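You operate a simulated robot arm through the tools that you are given. There is no shell and no other tool. Be economical: measure what you need, move in short steps, check, and stop when the job is done.

Carry out the task below with a simulated robot arm. There is one attempt and no reset: what you move stays moved.

Task
Open the wooden box lid.

Only the result counts: the job must be done as asked and must still hold three seconds after the hand-in. Knocking over, shifting, dropping, spilling or breaking anything else fails it. Lids that push on must go on centred and level and be pressed home; caps that screw on are set level and turned clockwise until they are tight.

Robot
A 5-joint arm with a two-finger parallel gripper, fixed in place. Base frame: the origin is at the foot of the arm, x ahead of it, y to its left, z up; the work surface is at about z = 0.018. Readings come in m, rad, newtons and seconds.
With the tool pointing down near the work surface it reaches from about 0.26 to 0.68 m from the base axis. Its first joint turns from -1.152 to 1.152 rad. The tool tilts only in the upright plane through the base axis and itself; it spins freely about its own axis. Payload 2.9 kg.
The TCP is the grasp point between the finger pads, 0.03 m short of the fingertips. In the tool frame z runs along the fingers and y along their closing line. Largest opening 0.11 m; finger width 0.02, thickness 0.01; the body of the gripper, 0.048 by 0.112 m, starts 0.055 m behind the TCP.
Orientation is told as [roll, pitch, yaw] about the base's x, y, z axes, in that order, counted from this pose: with the fingers straight down and closing along the base's y, the tool's x points along the base's -x, its y along +y and its z along -z.

Tools
- The arm moves only by the tool nudge_tool. Its argument "deltas" is one flat list of numbers, 7 for each row, row after row: the turn, a rotation vector about the tool's x, y, z in units of 8 degrees (1.0 is 8 degrees), then the shift along the tool's x, y, z in units of 40 mm (1.0 is 40 mm), then the opening, from 0 (shut) to 1 (fully open). In form: [rx, ry, rz, dx, dy, dz, grip, rx, ry, rz, dx, dy, dz, grip, ...]. A call has 1 to 8 rows; each row shifts and turns the commanded pose from where the row before left it, along the tool's axes as they then stand. A call with a number of a shift or a turn outside -1 to 1 is refused whole. Each row takes 0.2 s and may step no farther than 0.05 m and 0.15 rad from the row before; otherwise, or with a gripper value out of range, the whole call is refused. A pose out of reach is approached as far as the arm can. The call stops where the force on the tool passes 40 N (or 10 N more than at its start, if that is more) or the arm is blocked; 0.2 s more then pass. The fingers move at their own pace (about 0.108 m/s each) and stop on an object; they squeeze with about 43 N. The grip force told is the motor's: it shows also when the fingers shut on nothing. Time passes only in rows, and 0.2 s behind the last, so rows that do not move let the fingers close. The reply holds the time, the measured pose of the TCP, the force on the tool along the base axes, the opening and the grip force, in the units named above and with some noise, and new pictures: "show" is both (left out), scene, wrist or none.
- Cameras (640 x 400 px; columns grow to the right, rows downward): "scene" is fixed at [0.0452, -0.4619, 0.598]; the picture's right is [0.67, -0.75, 0.00], its down [-0.46, -0.41, -0.79] and it looks along [0.59, 0.52, -0.62] (base axes); focal length 364 px, centre (320, 200). "wrist" rides on the gripper at [0.072, 0.017, -0.103] in the tool frame; the picture's right is [-0.23, 0.97, 0.00], its down [-0.76, -0.18, -0.62] and it looks along [-0.61, -0.14, 0.78] (tool axes); focal length 222 px, centre (320, 200). There is no depth. A picture from a camera that has moved, and an enlarged one, comes with that camera's place and axes in the base frame and with its lens.
- enlarge(camera, box): a new picture of the part [left, top, right, bottom] of that camera's present view, enlarged. The clock stands still meanwhile.
- close_job(): hands the job in; it is judged then, once.

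Work in short steps. Places have to be worked out from the pictures, the camera data and where the tool is seen: move nearer, look again, correct. Check each grasp and each placing, and mend what went wrong. You have 90 turns and 170 pictures in all, those below and enlarged ones among them. Open the gripper and draw the arm clear of the work before you hand the job in, unless the task says otherwise; then end with one line.

The tools are called after "Call:" as name(argument=value, ...) on one line, values as JSON. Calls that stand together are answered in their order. nudge_tool: Moves the arm, as the interface text tells. Its arguments: {"type":"object","properties":{"deltas":{"type":"array","items":{"type":"number"}},"show":{"type":"string","enum":["both","scene","wrist","none"]}},"required":["deltas"]} The other tools are called the same way: enlarge (camera, box) takes an enlarged picture of a part of a camera's view; close_job () hands the job in.

At the start:

```text
time: 0.0
tool_pos: [0.3213, -0.1914, 0.266]
tcp_rot: [-0.001, -0.001, -0.001]
wrist_force: [0.2, -0.5, 1.0]
opening: 0.1101
grip_force: 0.1
```

scene: 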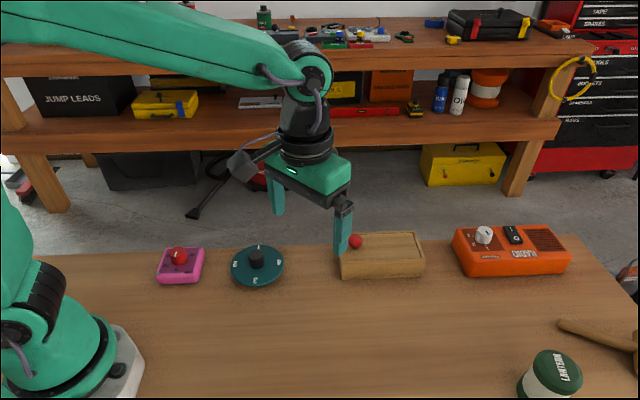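
wrist: 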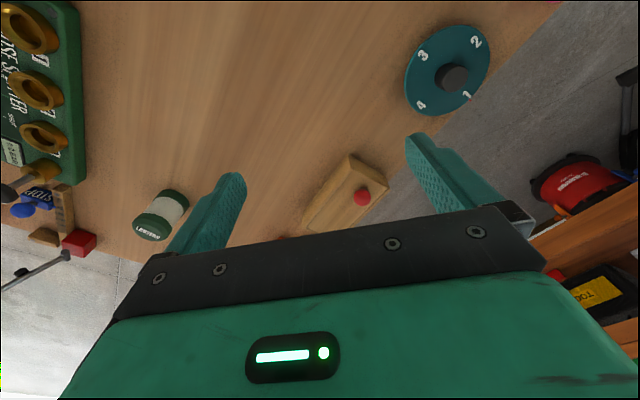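

The wooden box with a red knob is in the middle of the scene view. I enlarge it to see how the lid works.

Call:
enlarge(camera="scene", box=[310, 210, 450, 298])

Call:
enlarge(camera="wrist", box=[260, 130, 420, 250])

```text
4.55 times, centred on (380, 254) of scene
camera zoom: at [0.0452, -0.4619, 0.598], right [0.67, -0.75, 0.0], down [-0.46, -0.41, -0.79], along [0.59, 0.52, -0.62], focal length 1657 px, centre (47, -46)
```

zoom: 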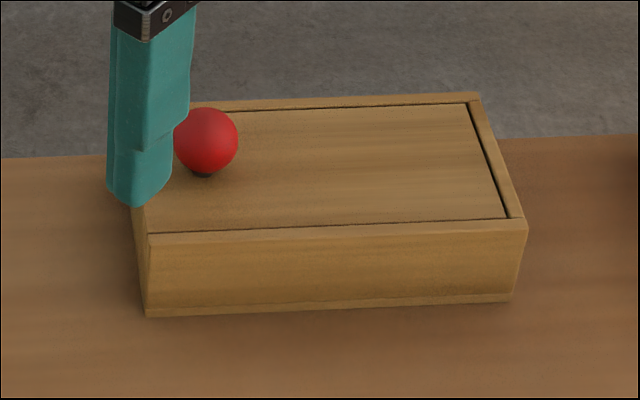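

```text
3.33 times, centred on (340, 190) of wrist
camera zoom: at [0.248, -0.1742, 0.3684], right [0.23, 0.97, 0.0], down [0.76, -0.18, 0.62], along [0.61, -0.14, -0.78], focal length 740 px, centre (253, 233)
```

zoom: 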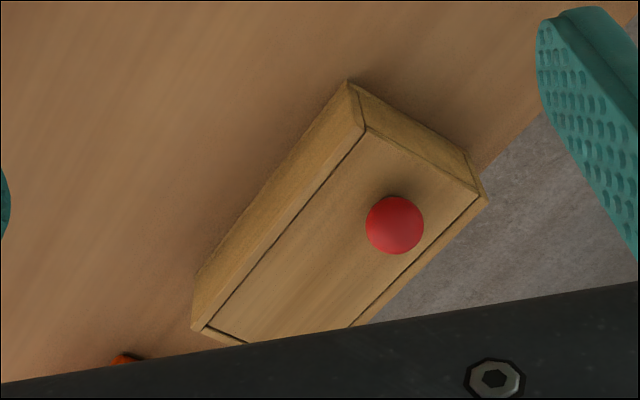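

The lid is a sliding type: it sits in grooves on three sides and is open at the knob end. The box axis runs about -45°, with the knob near (0.481, -0.168, 0.085), and the lid should slide along (-0.71, +0.71). I turn the tool so the fingers close across the box, then move above the knob.

Call:
nudge_tool(deltas=[0, 0, 0.9375, 0, 0, 0, 1, 0, 0, 0.9375, 0, 0, 0, 1, 0, 0, 0.9375, 0, 0, 0, 1, 0, 0, 0.9375, 0, 0, 0, 1, 0, 0, 0.9375, 0, 0, 0, 1, 0, 0, 0.9375, 0, 0, 0, 1], show="none")

Call:
nudge_tool(deltas=[0, 0, 0, -0.605, 0.806, 0.4, 1, 0, 0, 0, -0.605, 0.806, 0.4, 1, 0, 0, 0, -0.605, 0.806, 0.4, 1, 0, 0, 0, -0.605, 0.806, 0.4, 1, 0, 0, 0, 0, 0, 0, 1])

```text
time: 1.4
tool_pos: [0.3207, -0.1914, 0.2639]
tcp_rot: [0.0, -0.001, -0.789]
wrist_force: [-0.7, -0.7, 0.7]
opening: 0.1101
grip_force: 0.0
```

```text
time: 2.6
tool_pos: [0.4823, -0.1689, 0.1992]
tcp_rot: [-0.001, -0.001, -0.786]
wrist_force: [0.3, 1.0, -0.2]
opening: 0.1098
grip_force: 0.0
camera wrist: at [0.4429, -0.1052, 0.3028], right [0.85, 0.53, 0.0], down [0.41, -0.66, 0.62], along [0.33, -0.53, -0.78], focal length 222 px, centre (320, 200)
```

scene: 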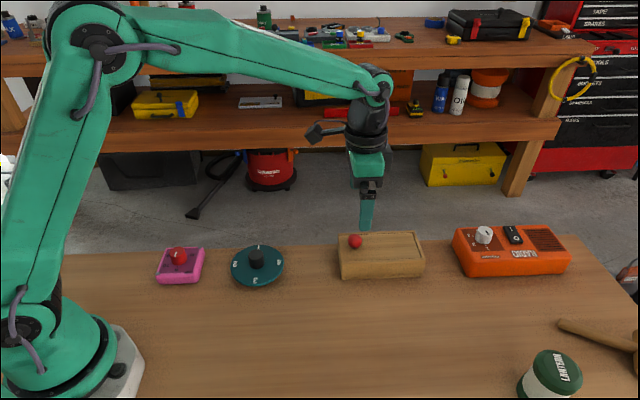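
wrist: 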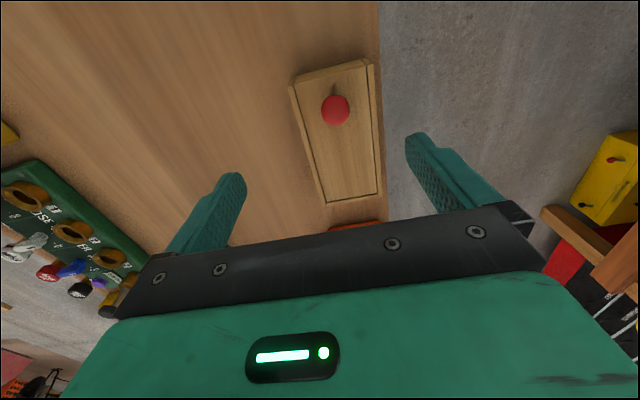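

The wrist view puts the knob about 12–15 mm toward +tool y, so the box probably sits a bit lower and farther than I first estimated. I shift, lower part-way and look again.

Call:
nudge_tool(deltas=[0, 0, 0, 0, 0.15, 0.6, 1, 0, 0, 0, 0, 0.15, 0.65, 1, 0, 0, 0, 0, 0, 0, 1])

Call:
enlarge(camera="scene", box=[310, 210, 450, 298])

```text
time: 3.4
tool_pos: [0.4873, -0.1605, 0.1511]
tcp_rot: [0.0, 0.001, -0.786]
wrist_force: [0.8, 1.3, -0.9]
opening: 0.11
grip_force: 0.1
camera wrist: at [0.448, -0.097, 0.2543], right [0.85, 0.53, 0.0], down [0.41, -0.66, 0.62], along [0.33, -0.53, -0.78], focal length 222 px, centre (320, 200)
```

scene: 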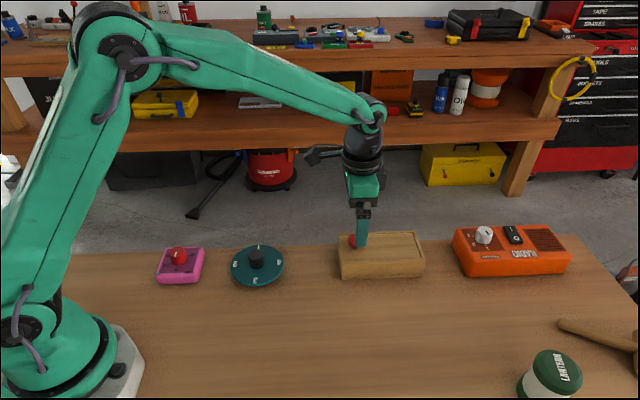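
wrist: 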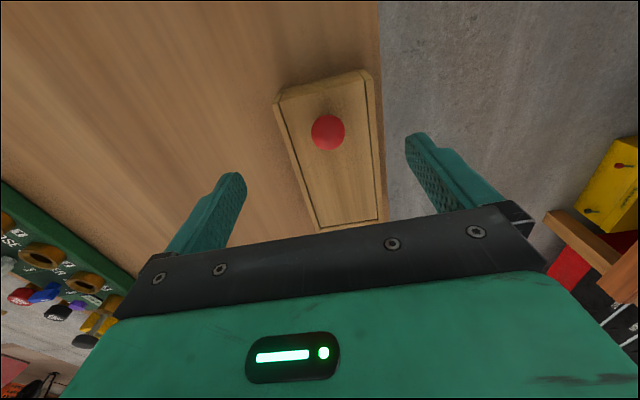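

```text
4.55 times, centred on (380, 254) of scene
camera zoom: at [0.0452, -0.4619, 0.598], right [0.67, -0.75, 0.0], down [-0.46, -0.41, -0.79], along [0.59, 0.52, -0.62], focal length 1657 px, centre (47, -46)
```

zoom: 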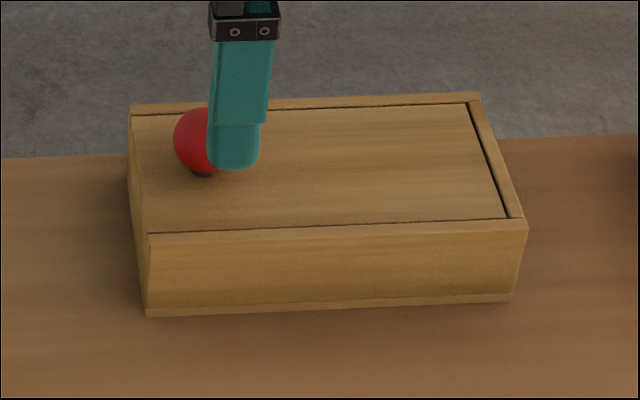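

The fingers straddle the knob, with about 4 mm of lateral offset left. I descend so the fingertips end just above the lid, at TCP z of about 0.097, and check.

Call:
nudge_tool(deltas=[0, 0, 0, 0, 0.1, 0.7, 1, 0, 0, 0, 0, 0, 0.65, 1, 0, 0, 0, 0, 0, 0, 1])

Call:
enlarge(camera="scene", box=[310, 210, 450, 298])

```text
time: 4.2
tool_pos: [0.4914, -0.1558, 0.0979]
tcp_rot: [0.001, 0.0, -0.786]
wrist_force: [0.2, 0.1, -0.3]
opening: 0.1098
grip_force: 0.0
camera wrist: at [0.4514, -0.0928, 0.2004], right [0.85, 0.53, 0.0], down [0.41, -0.66, 0.62], along [0.33, -0.53, -0.78], focal length 222 px, centre (320, 200)
```

scene: 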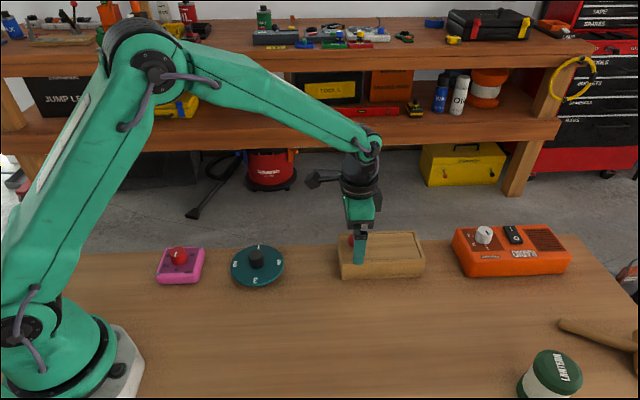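
wrist: 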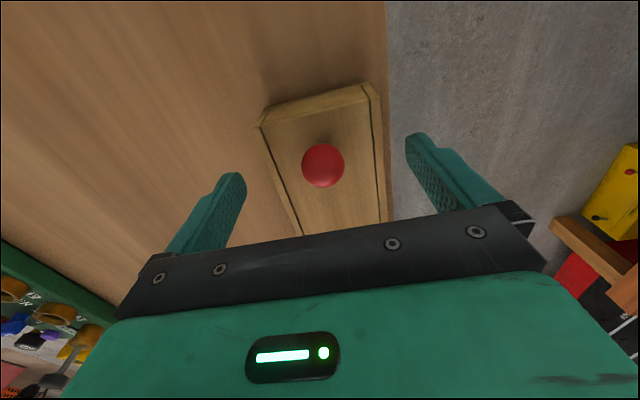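

```text
4.55 times, centred on (380, 254) of scene
camera zoom: at [0.0452, -0.4619, 0.598], right [0.67, -0.75, 0.0], down [-0.46, -0.41, -0.79], along [0.59, 0.52, -0.62], focal length 1657 px, centre (47, -46)
```

zoom: 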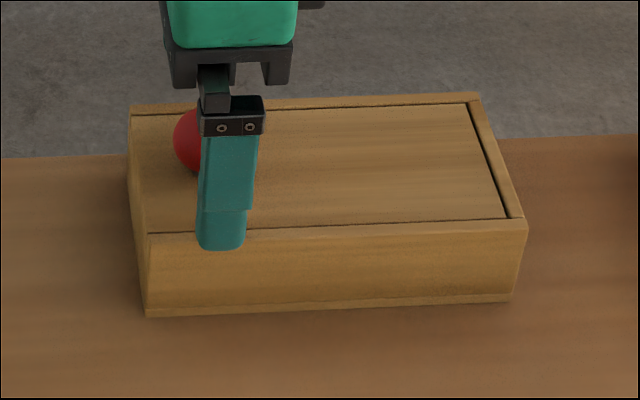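

The knob is centred between the fingers. To keep the tips clear of the box walls, I raise 6 mm, half-close and check the clearance.

Call:
nudge_tool(deltas=[0, 0, 0, 0, 0, -0.15, 1, 0, 0, 0, 0, 0, 0, 0.5, 0, 0, 0, 0, 0, 0, 0.5])

Call:
enlarge(camera="scene", box=[310, 210, 450, 298])

Call:
enlarge(camera="wrist", box=[240, 80, 400, 240])

```text
time: 5.0
tool_pos: [0.4909, -0.157, 0.1036]
tcp_rot: [0.0, 0.0, -0.785]
wrist_force: [-0.3, -0.1, -1.1]
opening: 0.055
grip_force: 0.1
camera wrist: at [0.4511, -0.0934, 0.2067], right [0.85, 0.53, 0.0], down [0.41, -0.66, 0.62], along [0.33, -0.53, -0.78], focal length 222 px, centre (320, 200)
```

scene: 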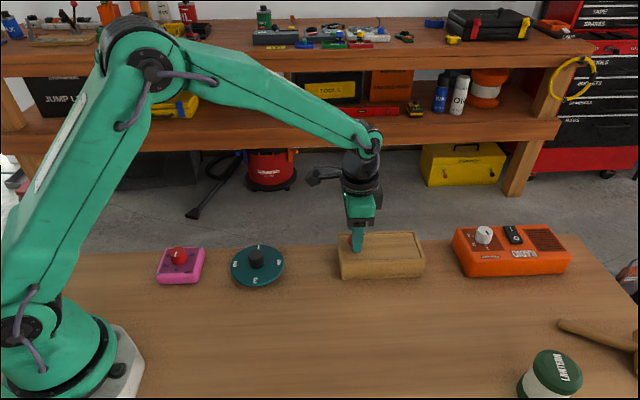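
wrist: 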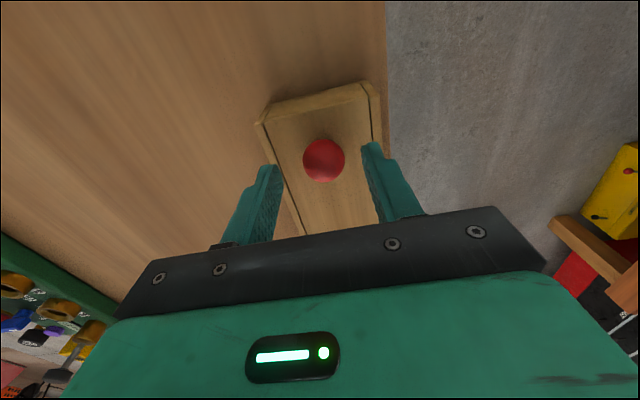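

```text
4.55 times, centred on (380, 254) of scene
camera zoom: at [0.0452, -0.4619, 0.598], right [0.67, -0.75, 0.0], down [-0.46, -0.41, -0.79], along [0.59, 0.52, -0.62], focal length 1657 px, centre (47, -46)
```

zoom: 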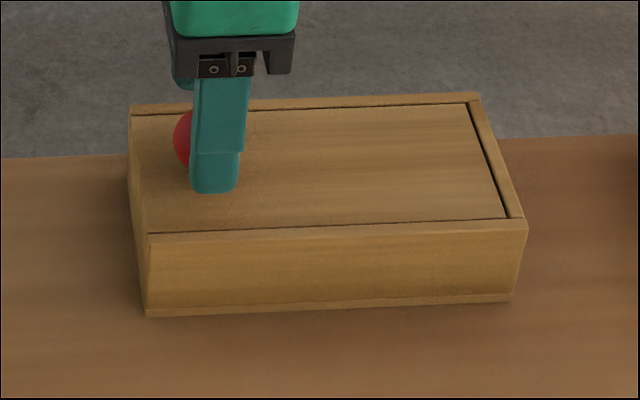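

```text
2.50 times, centred on (320, 160) of wrist
camera zoom: at [0.4511, -0.0934, 0.2067], right [0.85, 0.53, 0.0], down [0.41, -0.66, 0.62], along [0.33, -0.53, -0.78], focal length 555 px, centre (320, 300)
```

zoom: 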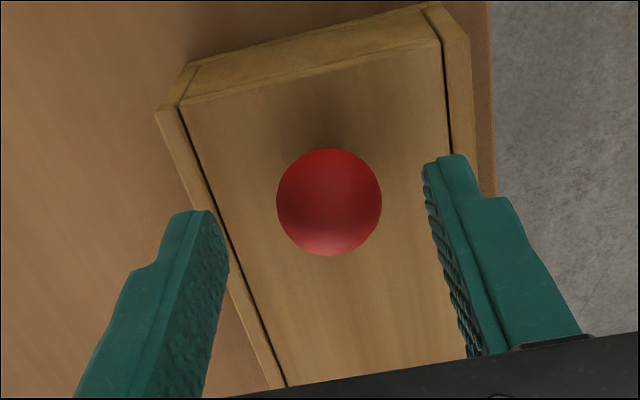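

The fingers straddle the knob, with its centre at z of about 0.07 and the lid at about 0.045–0.055. I lower about 13 mm and close on the knob.

Call:
nudge_tool(deltas=[0, 0, 0, 0, 0, 0.16, 0.42, 0, 0, 0, 0, 0, 0.16, 0.42, 0, 0, 0, 0, 0, 0, 0.42])

Call:
enlarge(camera="scene", box=[310, 210, 450, 298])

```text
time: 5.8
tool_pos: [0.4909, -0.1578, 0.092]
tcp_rot: [0.0, -0.001, -0.784]
wrist_force: [-1.3, 0.2, 0.0]
opening: 0.0461
grip_force: 0.2
camera wrist: at [0.4519, -0.094, 0.1942], right [0.85, 0.53, 0.0], down [0.41, -0.66, 0.62], along [0.33, -0.53, -0.78], focal length 222 px, centre (320, 200)
```

scene: 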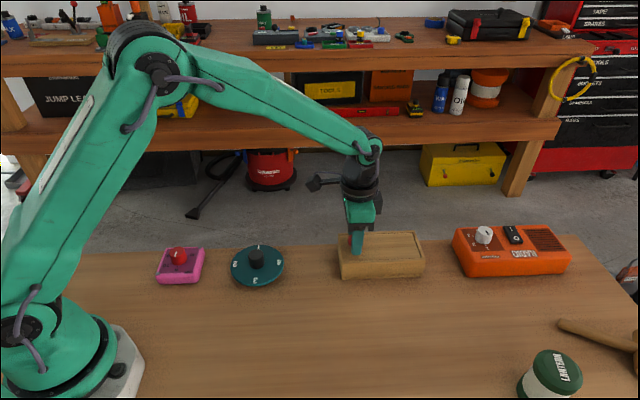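
wrist: 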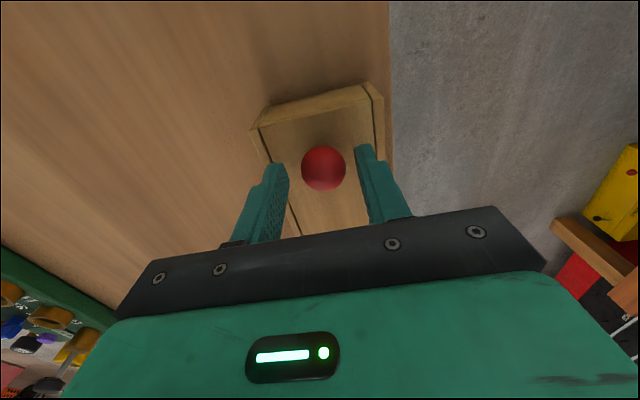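

```text
4.55 times, centred on (380, 254) of scene
camera zoom: at [0.0452, -0.4619, 0.598], right [0.67, -0.75, 0.0], down [-0.46, -0.41, -0.79], along [0.59, 0.52, -0.62], focal length 1657 px, centre (47, -46)
```

zoom: 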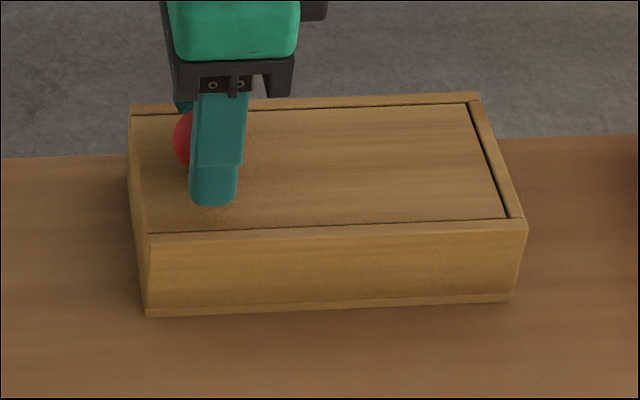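

There was no contact. The knob sits about 3 mm toward +tool x, so I correct that and close on it.

Call:
nudge_tool(deltas=[0, 0, 0, 0.07, 0, 0, 0.35, 0, 0, 0, 0, 0, 0, 0.25, 0, 0, 0, 0, 0, 0, 0.1, 0, 0, 0, 0, 0, 0, 0.1])

Call:
enlarge(camera="scene", box=[310, 210, 450, 298])

```text
time: 6.8
tool_pos: [0.4902, -0.1538, 0.0903]
tcp_rot: [0.002, 0.0, -0.782]
wrist_force: [19.9, 21.2, -9.3]
opening: 0.0296
grip_force: 45.2
camera wrist: at [0.4508, -0.0908, 0.1936], right [0.85, 0.53, 0.0], down [0.41, -0.66, 0.62], along [0.33, -0.53, -0.78], focal length 222 px, centre (320, 200)
```

scene: 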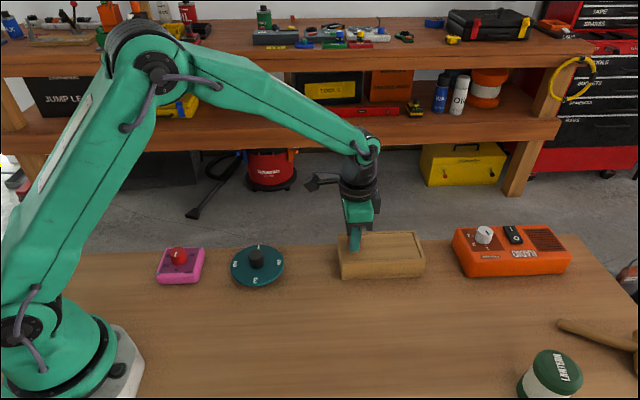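
wrist: 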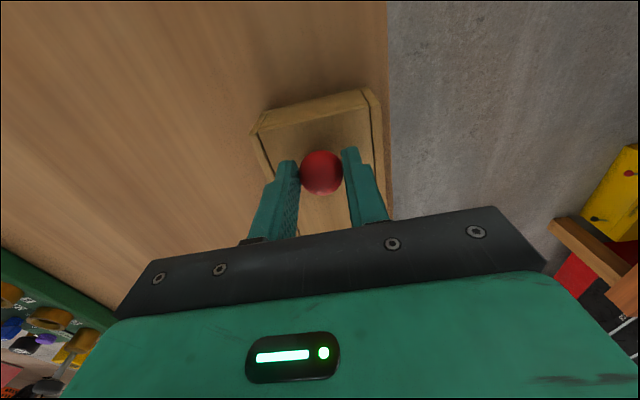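

```text
4.55 times, centred on (380, 254) of scene
camera zoom: at [0.0453, -0.4619, 0.598], right [0.67, -0.75, 0.0], down [-0.46, -0.41, -0.79], along [0.59, 0.52, -0.62], focal length 1657 px, centre (47, -46)
```

zoom: 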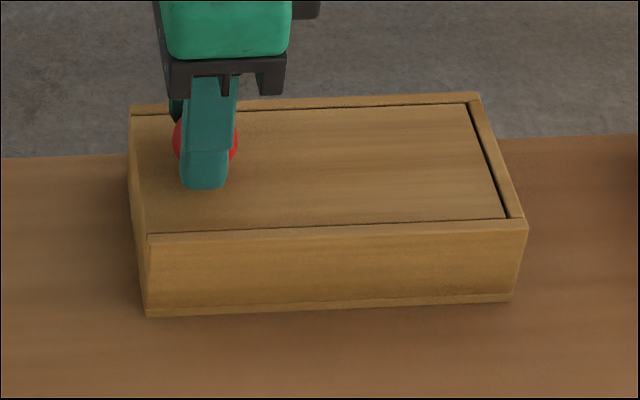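

The knob is gripped, with about 29 N of side load along +tool y. I relieve this with a small +y shift.

Call:
nudge_tool(deltas=[0, 0, 0, 0, 0.06, 0, 0.1, 0, 0, 0, 0, 0, 0, 0.1], show="none")

```text
time: 7.4
tool_pos: [0.4906, -0.1542, 0.0911]
tcp_rot: [0.001, -0.001, -0.787]
wrist_force: [9.4, 8.5, -6.0]
opening: 0.0294
grip_force: 45.8
```

The side load fell to about 13 N, so I add a little more and begin sliding along +tool x.

Call:
nudge_tool(deltas=[0, 0, 0, 0, 0.045, -0.01, 0.1, 0, 0, 0, 0.2, 0, 0, 0.1, 0, 0, 0, 0.2, 0, 0, 0.1, 0, 0, 0, 0, 0, 0, 0.1])

Call:
enlarge(camera="scene", box=[310, 210, 450, 298])

```text
time: 8.4
tool_pos: [0.4802, -0.1435, 0.0912]
tcp_rot: [-0.001, 0.002, -0.789]
wrist_force: [-20.2, -20.6, 13.1]
opening: 0.0296
grip_force: 45.1
camera wrist: at [0.4407, -0.0793, 0.1939], right [0.85, 0.52, 0.0], down [0.41, -0.67, 0.62], along [0.32, -0.53, -0.78], focal length 222 px, centre (320, 200)
```

scene: 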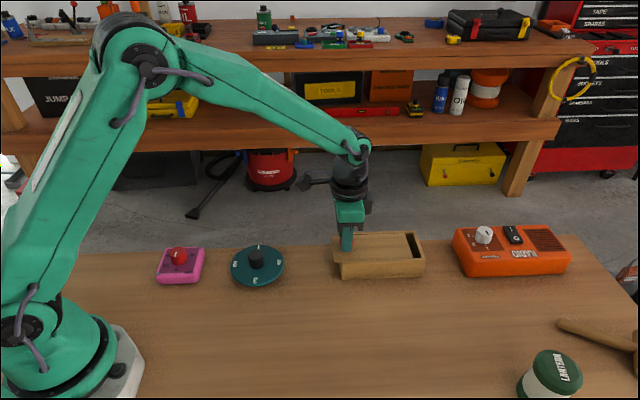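
wrist: 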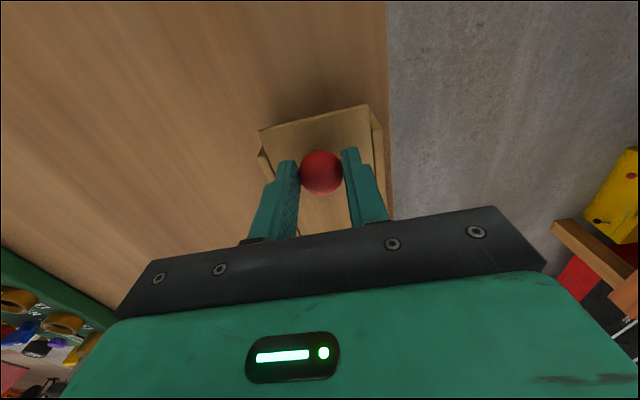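

```text
4.55 times, centred on (380, 254) of scene
camera zoom: at [0.0451, -0.4619, 0.598], right [0.67, -0.75, 0.0], down [-0.46, -0.41, -0.79], along [0.59, 0.52, -0.62], focal length 1657 px, centre (47, -46)
```

zoom: 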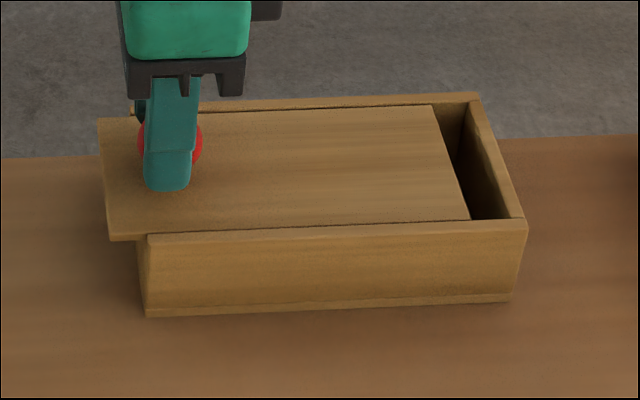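

The lid slides. The side load reversed, so I correct −2 mm in y and slightly down in z, and keep sliding.

Call:
nudge_tool(deltas=[0, 0, 0, 0, -0.06, 0.02, 0.1, 0, 0, 0, 0.25, 0, 0, 0.1, 0, 0, 0, 0, 0, 0, 0.1], show="none")

```text
time: 9.2
tool_pos: [0.4735, -0.1357, 0.0907]
tcp_rot: [0.003, -0.001, -0.785]
wrist_force: [-17.2, -17.6, 19.6]
opening: 0.0291
grip_force: 45.4
```

Call:
nudge_tool(deltas=[0, 0, 0, 0, -0.06, 0.03, 0.1, 0, 0, 0, 0, 0, 0, 0.1])

Call:
enlarge(camera="scene", box=[310, 210, 450, 298])

```text
time: 9.8
tool_pos: [0.4731, -0.1373, 0.0905]
tcp_rot: [0.003, -0.007, -0.781]
wrist_force: [0.8, 1.4, 29.1]
opening: 0.0291
grip_force: 45.1
camera wrist: at [0.4331, -0.0734, 0.1931], right [0.85, 0.53, 0.0], down [0.41, -0.66, 0.63], along [0.34, -0.53, -0.78], focal length 222 px, centre (320, 200)
```

scene: 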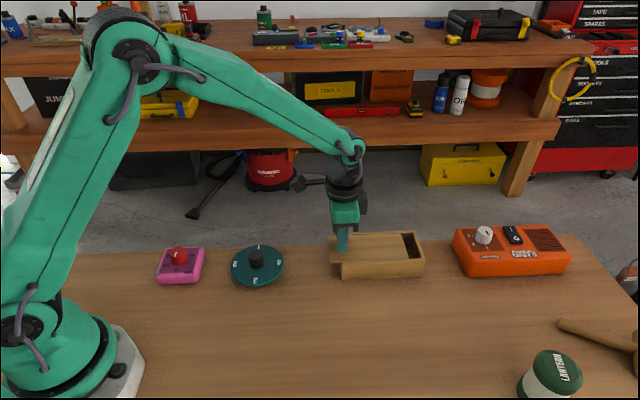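
wrist: 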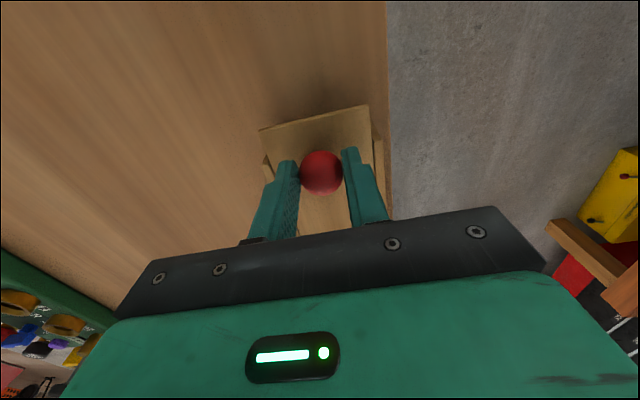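

```text
4.55 times, centred on (380, 254) of scene
camera zoom: at [0.0451, -0.4619, 0.598], right [0.67, -0.75, 0.0], down [-0.46, -0.41, -0.79], along [0.59, 0.52, -0.62], focal length 1657 px, centre (47, -46)
```

zoom: 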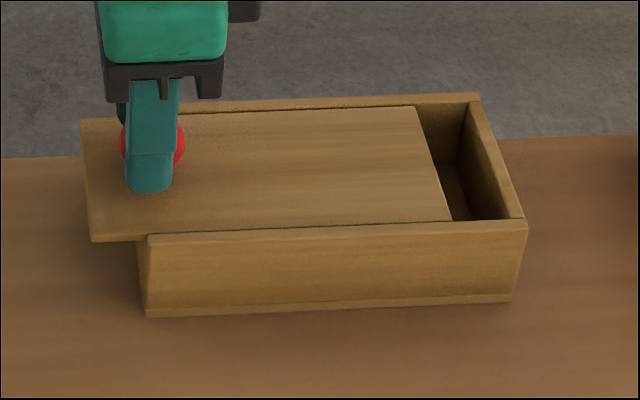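

The box is still and the lid is sliding. I'm pressing down a bit, so I ease up and continue in small steps.

Call:
nudge_tool(deltas=[0, 0, 0, 0, 0, -0.05, 0.1, 0, 0, 0, 0.25, -0.02, 0, 0.1, 0, 0, 0, 0.25, -0.02, 0, 0.1, 0, 0, 0, 0, 0, 0, 0.1], show="none")

```text
time: 10.7
tool_pos: [0.4578, -0.121, 0.0903]
tcp_rot: [0.001, -0.002, -0.779]
wrist_force: [1.6, 2.7, -0.1]
opening: 0.0293
grip_force: 45.0
stopped in row 4: the force on the tool passed its limit (the readings are from after the stop); the commanded pose is now the measured one
```

A brief force spike stopped that move, but forces are now near zero. About 47 mm has been slid, and I continue more gently.

Call:
nudge_tool(deltas=[0, 0, 0, 0.15, -0.01, 0, 0.1, 0, 0, 0, 0.15, -0.01, 0, 0.1, 0, 0, 0, 0.15, -0.01, 0, 0.1, 0, 0, 0, 0, 0, 0, 0.1], show="scene")

```text
time: 11.7
tool_pos: [0.4462, -0.1098, 0.0905]
tcp_rot: [0.006, -0.007, -0.779]
wrist_force: [7.9, 8.3, 12.8]
opening: 0.0293
grip_force: 44.7
```

scene: 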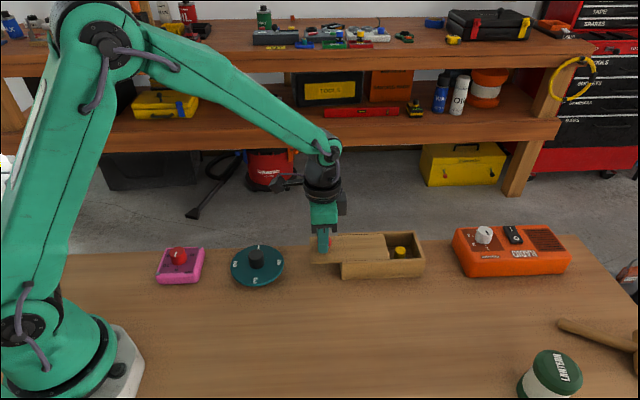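

About 63 mm is open and something yellow shows inside. I continue with small corrections.

Call:
nudge_tool(deltas=[0, 0, 0, 0.15, 0.01, -0.02, 0.1, 0, 0, 0, 0.15, 0, 0, 0.1, 0, 0, 0, 0.15, 0, 0, 0.1, 0, 0, 0, 0, 0, 0, 0.1], show="none")

```text
time: 12.7
tool_pos: [0.4333, -0.0968, 0.0917]
tcp_rot: [0.005, -0.004, -0.775]
wrist_force: [19.0, 19.0, -5.8]
opening: 0.0294
grip_force: 45.1
```

Call:
nudge_tool(deltas=[0, 0, 0, 0, 0.06, 0.01, 0.1, 0, 0, 0, 0.15, 0.01, 0, 0.1, 0, 0, 0, 0.15, 0.01, 0, 0.1, 0, 0, 0, 0, 0, 0, 0.1])

Call:
enlarge(camera="scene", box=[220, 190, 450, 334])

```text
time: 13.7
tool_pos: [0.4249, -0.0885, 0.0898]
tcp_rot: [0.0, 0.001, -0.785]
wrist_force: [-16.2, -16.3, 20.3]
opening: 0.0294
grip_force: 44.6
camera wrist: at [0.3852, -0.0248, 0.1935], right [0.85, 0.53, 0.0], down [0.41, -0.66, 0.62], along [0.33, -0.53, -0.78], focal length 222 px, centre (320, 200)
```

scene: 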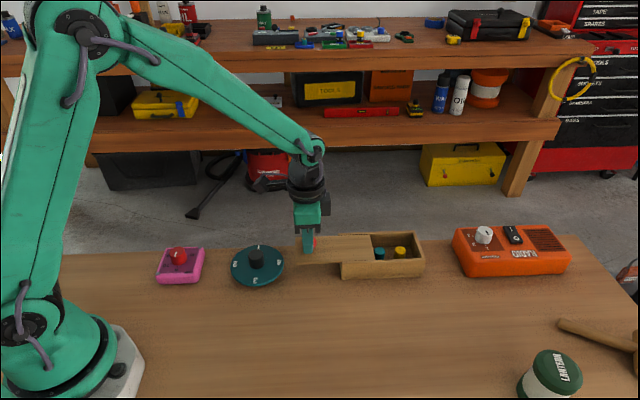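
wrist: 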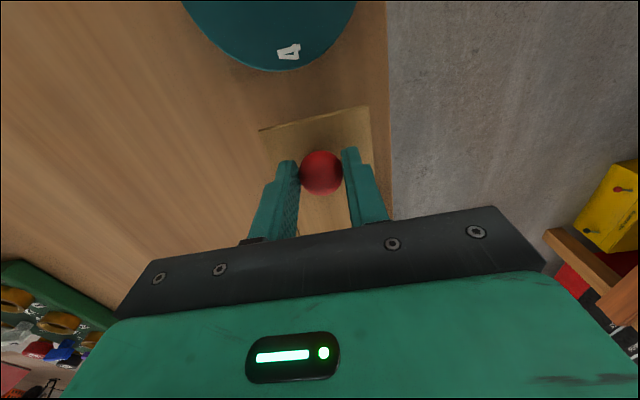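

```text
2.78 times, centred on (335, 262) of scene
camera zoom: at [0.0451, -0.4619, 0.598], right [0.67, -0.75, 0.0], down [-0.46, -0.41, -0.79], along [0.59, 0.52, -0.62], focal length 1012 px, centre (278, 28)
```

zoom: 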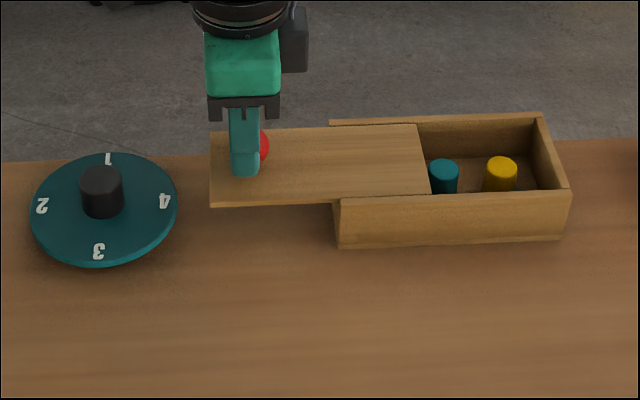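

About 93 mm has been slid and the lid is 56% out. It stays clear of the dial: its leading edge is over 20 mm away and higher than the disc. I correct the loads and continue, feeling for a stop.

Call:
nudge_tool(deltas=[0, 0, 0, 0, -0.05, -0.03, 0.1, 0, 0, 0, 0.15, -0.005, 0, 0.1, 0, 0, 0, 0.15, -0.005, 0, 0.1, 0, 0, 0, 0, 0, 0, 0.1], show="none")

```text
time: 14.7
tool_pos: [0.4172, -0.0794, 0.0905]
tcp_rot: [0.002, -0.003, -0.78]
wrist_force: [0.5, -0.8, -7.6]
opening: 0.0294
grip_force: 44.8
```

Call:
nudge_tool(deltas=[0, 0, 0, 0.15, 0, 0, 0.1, 0, 0, 0, 0.15, 0, 0, 0.1, 0, 0, 0, 0, 0, 0, 0.1], show="scene")

Call:
enlarge(camera="scene", box=[220, 190, 450, 334])

```text
time: 15.4
tool_pos: [0.4073, -0.0712, 0.0904]
tcp_rot: [0.003, -0.001, -0.779]
wrist_force: [11.2, 10.1, -30.9]
opening: 0.0295
grip_force: 45.2
```

scene: 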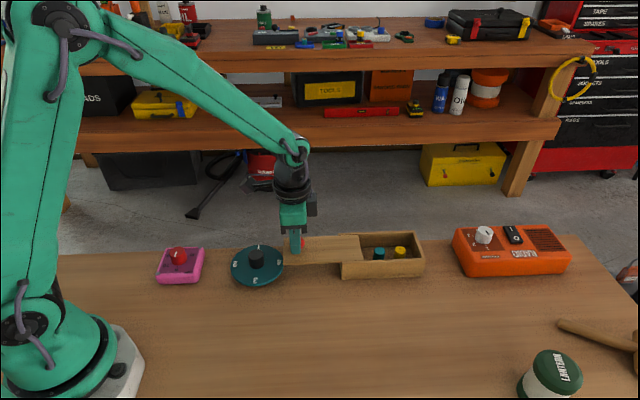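

```text
2.78 times, centred on (335, 262) of scene
camera zoom: at [0.0454, -0.462, 0.5979], right [0.67, -0.75, 0.0], down [-0.46, -0.41, -0.79], along [0.59, 0.52, -0.62], focal length 1012 px, centre (278, 28)
```

zoom: 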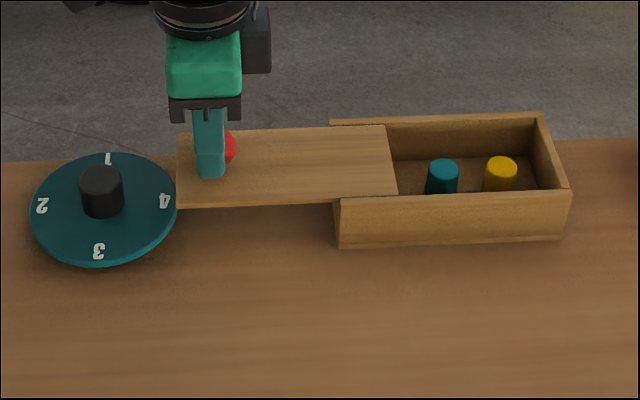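

118 mm has been slid, with about 28% of the lid still in the grooves. I relieve the vertical load and check clearance to the dial with the wrist camera.

Call:
nudge_tool(deltas=[0, 0, 0, 0, 0.03, 0.04, 0.1, 0, 0, 0, 0, 0, 0, 0.1], show="wrist")

Call:
enlarge(camera="scene", box=[220, 220, 320, 300])

```text
time: 16.1
tool_pos: [0.4075, -0.0706, 0.0912]
tcp_rot: [0.002, -0.002, -0.781]
wrist_force: [-1.1, -0.4, -11.9]
opening: 0.0293
grip_force: 44.5
camera wrist: at [0.3674, -0.0076, 0.1934], right [0.85, 0.53, 0.0], down [0.41, -0.66, 0.62], along [0.33, -0.53, -0.78], focal length 222 px, centre (320, 200)
```

wrist: 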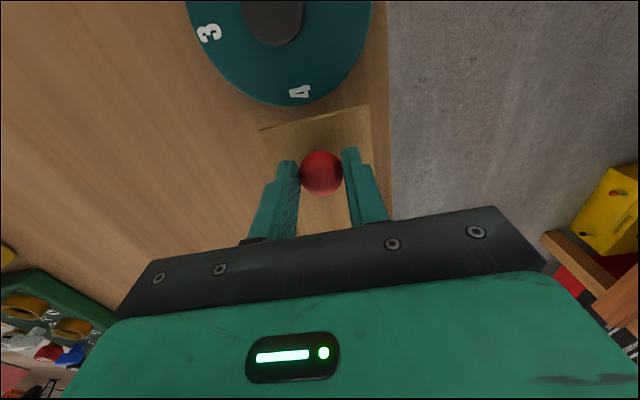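

```text
5.00 times, centred on (270, 260) of scene
camera zoom: at [0.0453, -0.462, 0.598], right [0.67, -0.75, 0.0], down [-0.46, -0.41, -0.79], along [0.59, 0.52, -0.62], focal length 1822 px, centre (570, -100)
```

zoom: 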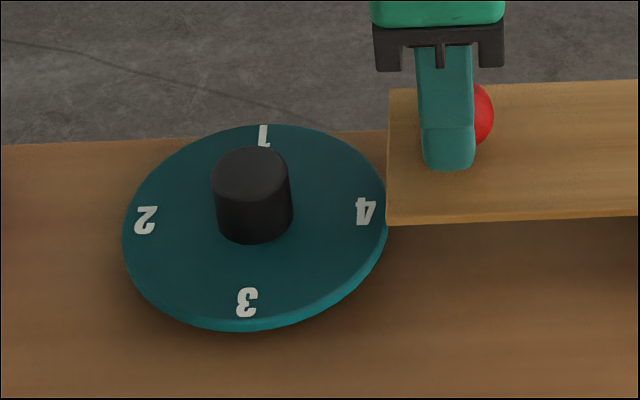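

Triangulating the disc label gives the dial face near table height (z of about 0.02–0.03), well below the lid. I slide about 12 mm more, feeling for a stop.

Call:
nudge_tool(deltas=[0, 0, 0, 0.1, 0, 0.01, 0.1, 0, 0, 0, 0.1, 0, 0.01, 0.1, 0, 0, 0, 0.1, 0, 0, 0.1, 0, 0, 0, 0, 0, 0, 0.1])

Call:
enlarge(camera="scene", box=[220, 190, 450, 334])

```text
time: 17.0
tool_pos: [0.4027, -0.0657, 0.0907]
tcp_rot: [0.009, -0.012, -0.786]
wrist_force: [0.2, -2.5, -0.1]
opening: 0.0296
grip_force: 45.4
stopped in row 4: the force on the tool passed its limit (the readings are from after the stop); the commanded pose is now the measured one
camera wrist: at [0.3611, -0.0021, 0.1927], right [0.85, 0.53, 0.01], down [0.4, -0.66, 0.63], along [0.34, -0.53, -0.78], focal length 222 px, centre (320, 200)
```

scene: 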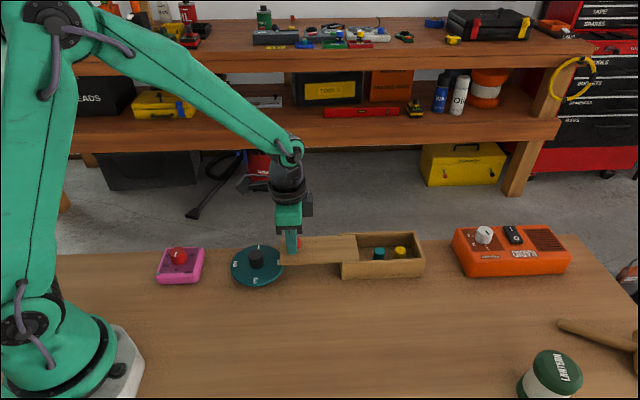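
wrist: 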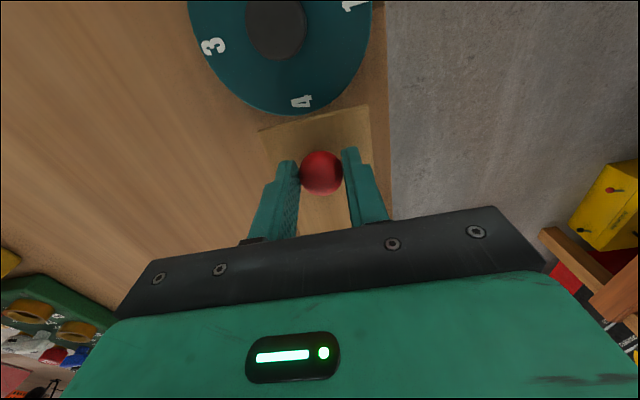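

```text
2.78 times, centred on (335, 262) of scene
camera zoom: at [0.0453, -0.4619, 0.598], right [0.67, -0.75, 0.0], down [-0.46, -0.41, -0.79], along [0.59, 0.52, -0.62], focal length 1012 px, centre (278, 28)
```

zoom: 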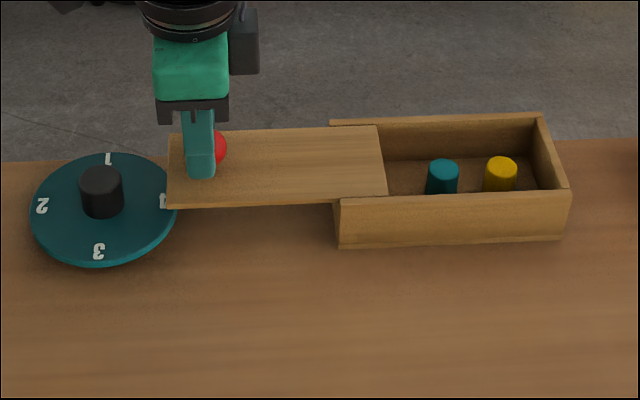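

The move stopped with a force spike at about 124 mm, and the dial has not moved. I probe 4 mm more to see whether this is the end stop.

Call:
nudge_tool(deltas=[0, 0, 0, 0.1, 0, 0, 0.1, 0, 0, 0, 0, 0, 0, 0.1], show="none")

```text
time: 17.4
tool_pos: [0.4014, -0.0653, 0.0908]
tcp_rot: [0.014, -0.019, -0.79]
wrist_force: [1.2, -1.7, -0.9]
opening: 0.0294
grip_force: 44.9
stopped in row 2: the force on the tool passed its limit (the readings are from after the stop); the commanded pose is now the measured one
```

That is the end stop, so the lid is fully open. I release the knob and rise straight up.

Call:
nudge_tool(deltas=[0, 0, 0, 0, 0, 0, 0.25, 0, 0, 0, 0, 0, 0, 0.5, 0, 0, 0, 0, 0, 0, 0.5, 0, 0, 0, 0, 0, -0.5, 0.5, 0, 0, 0, 0, 0, -0.9, 0.5, 0, 0, 0, 0, 0, -0.9, 0.5, 0, 0, 0, 0, 0, -0.9, 0.6, 0, 0, 0, 0, 0, -0.5, 1])

Call:
enlarge(camera="scene", box=[220, 190, 450, 334])

```text
time: 19.2
tool_pos: [0.3981, -0.0663, 0.2402]
tcp_rot: [0.014, -0.018, -0.791]
wrist_force: [0.7, 1.0, -0.5]
opening: 0.1099
grip_force: 0.1
camera wrist: at [0.3562, -0.0019, 0.3416], right [0.85, 0.52, 0.02], down [0.39, -0.66, 0.64], along [0.34, -0.53, -0.77], focal length 222 px, centre (320, 200)
```

scene: 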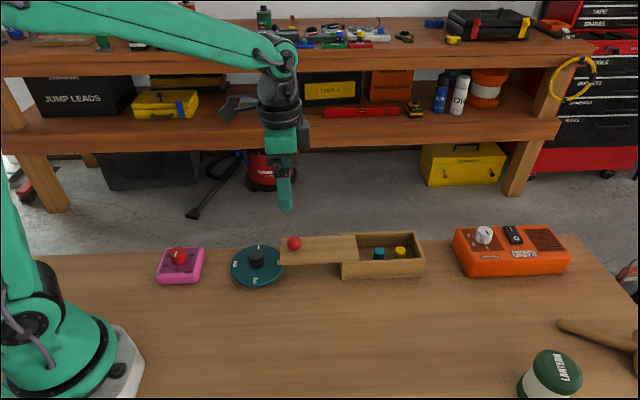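
wrist: 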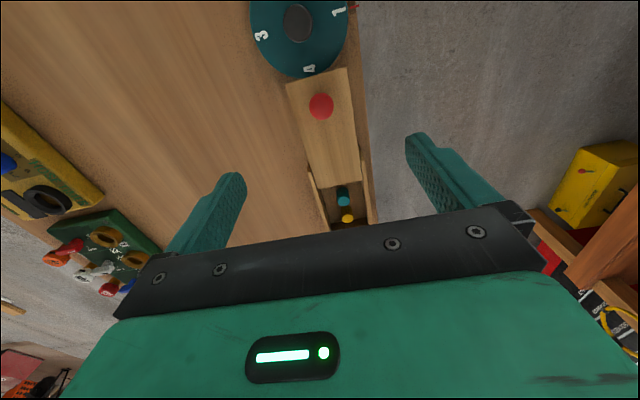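

```text
2.78 times, centred on (335, 262) of scene
camera zoom: at [0.0452, -0.4619, 0.598], right [0.67, -0.75, 0.0], down [-0.46, -0.41, -0.79], along [0.59, 0.52, -0.62], focal length 1012 px, centre (278, 28)
```

zoom: 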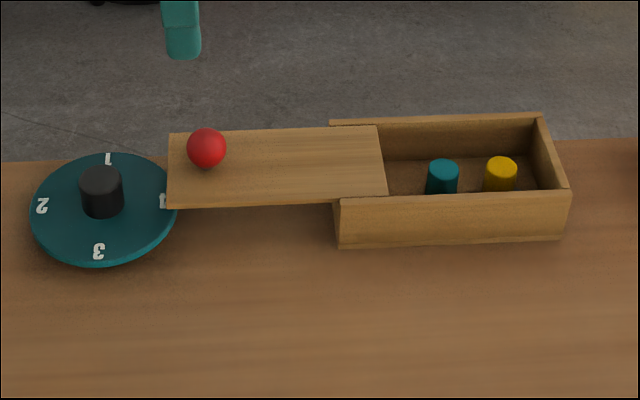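

The lid is open at its end stop and stays put. The box and dial have not moved, and the arm is clear with the gripper open, so I hand in.

Call:
close_job()

```text
The job is handed in.
```

I slid the wooden box lid open about 12.5 cm, as far as it would go. It stayed in place after I released it. The box and the dial next to it had not moved, and the arm was clear with its gripper open when I handed the job in.
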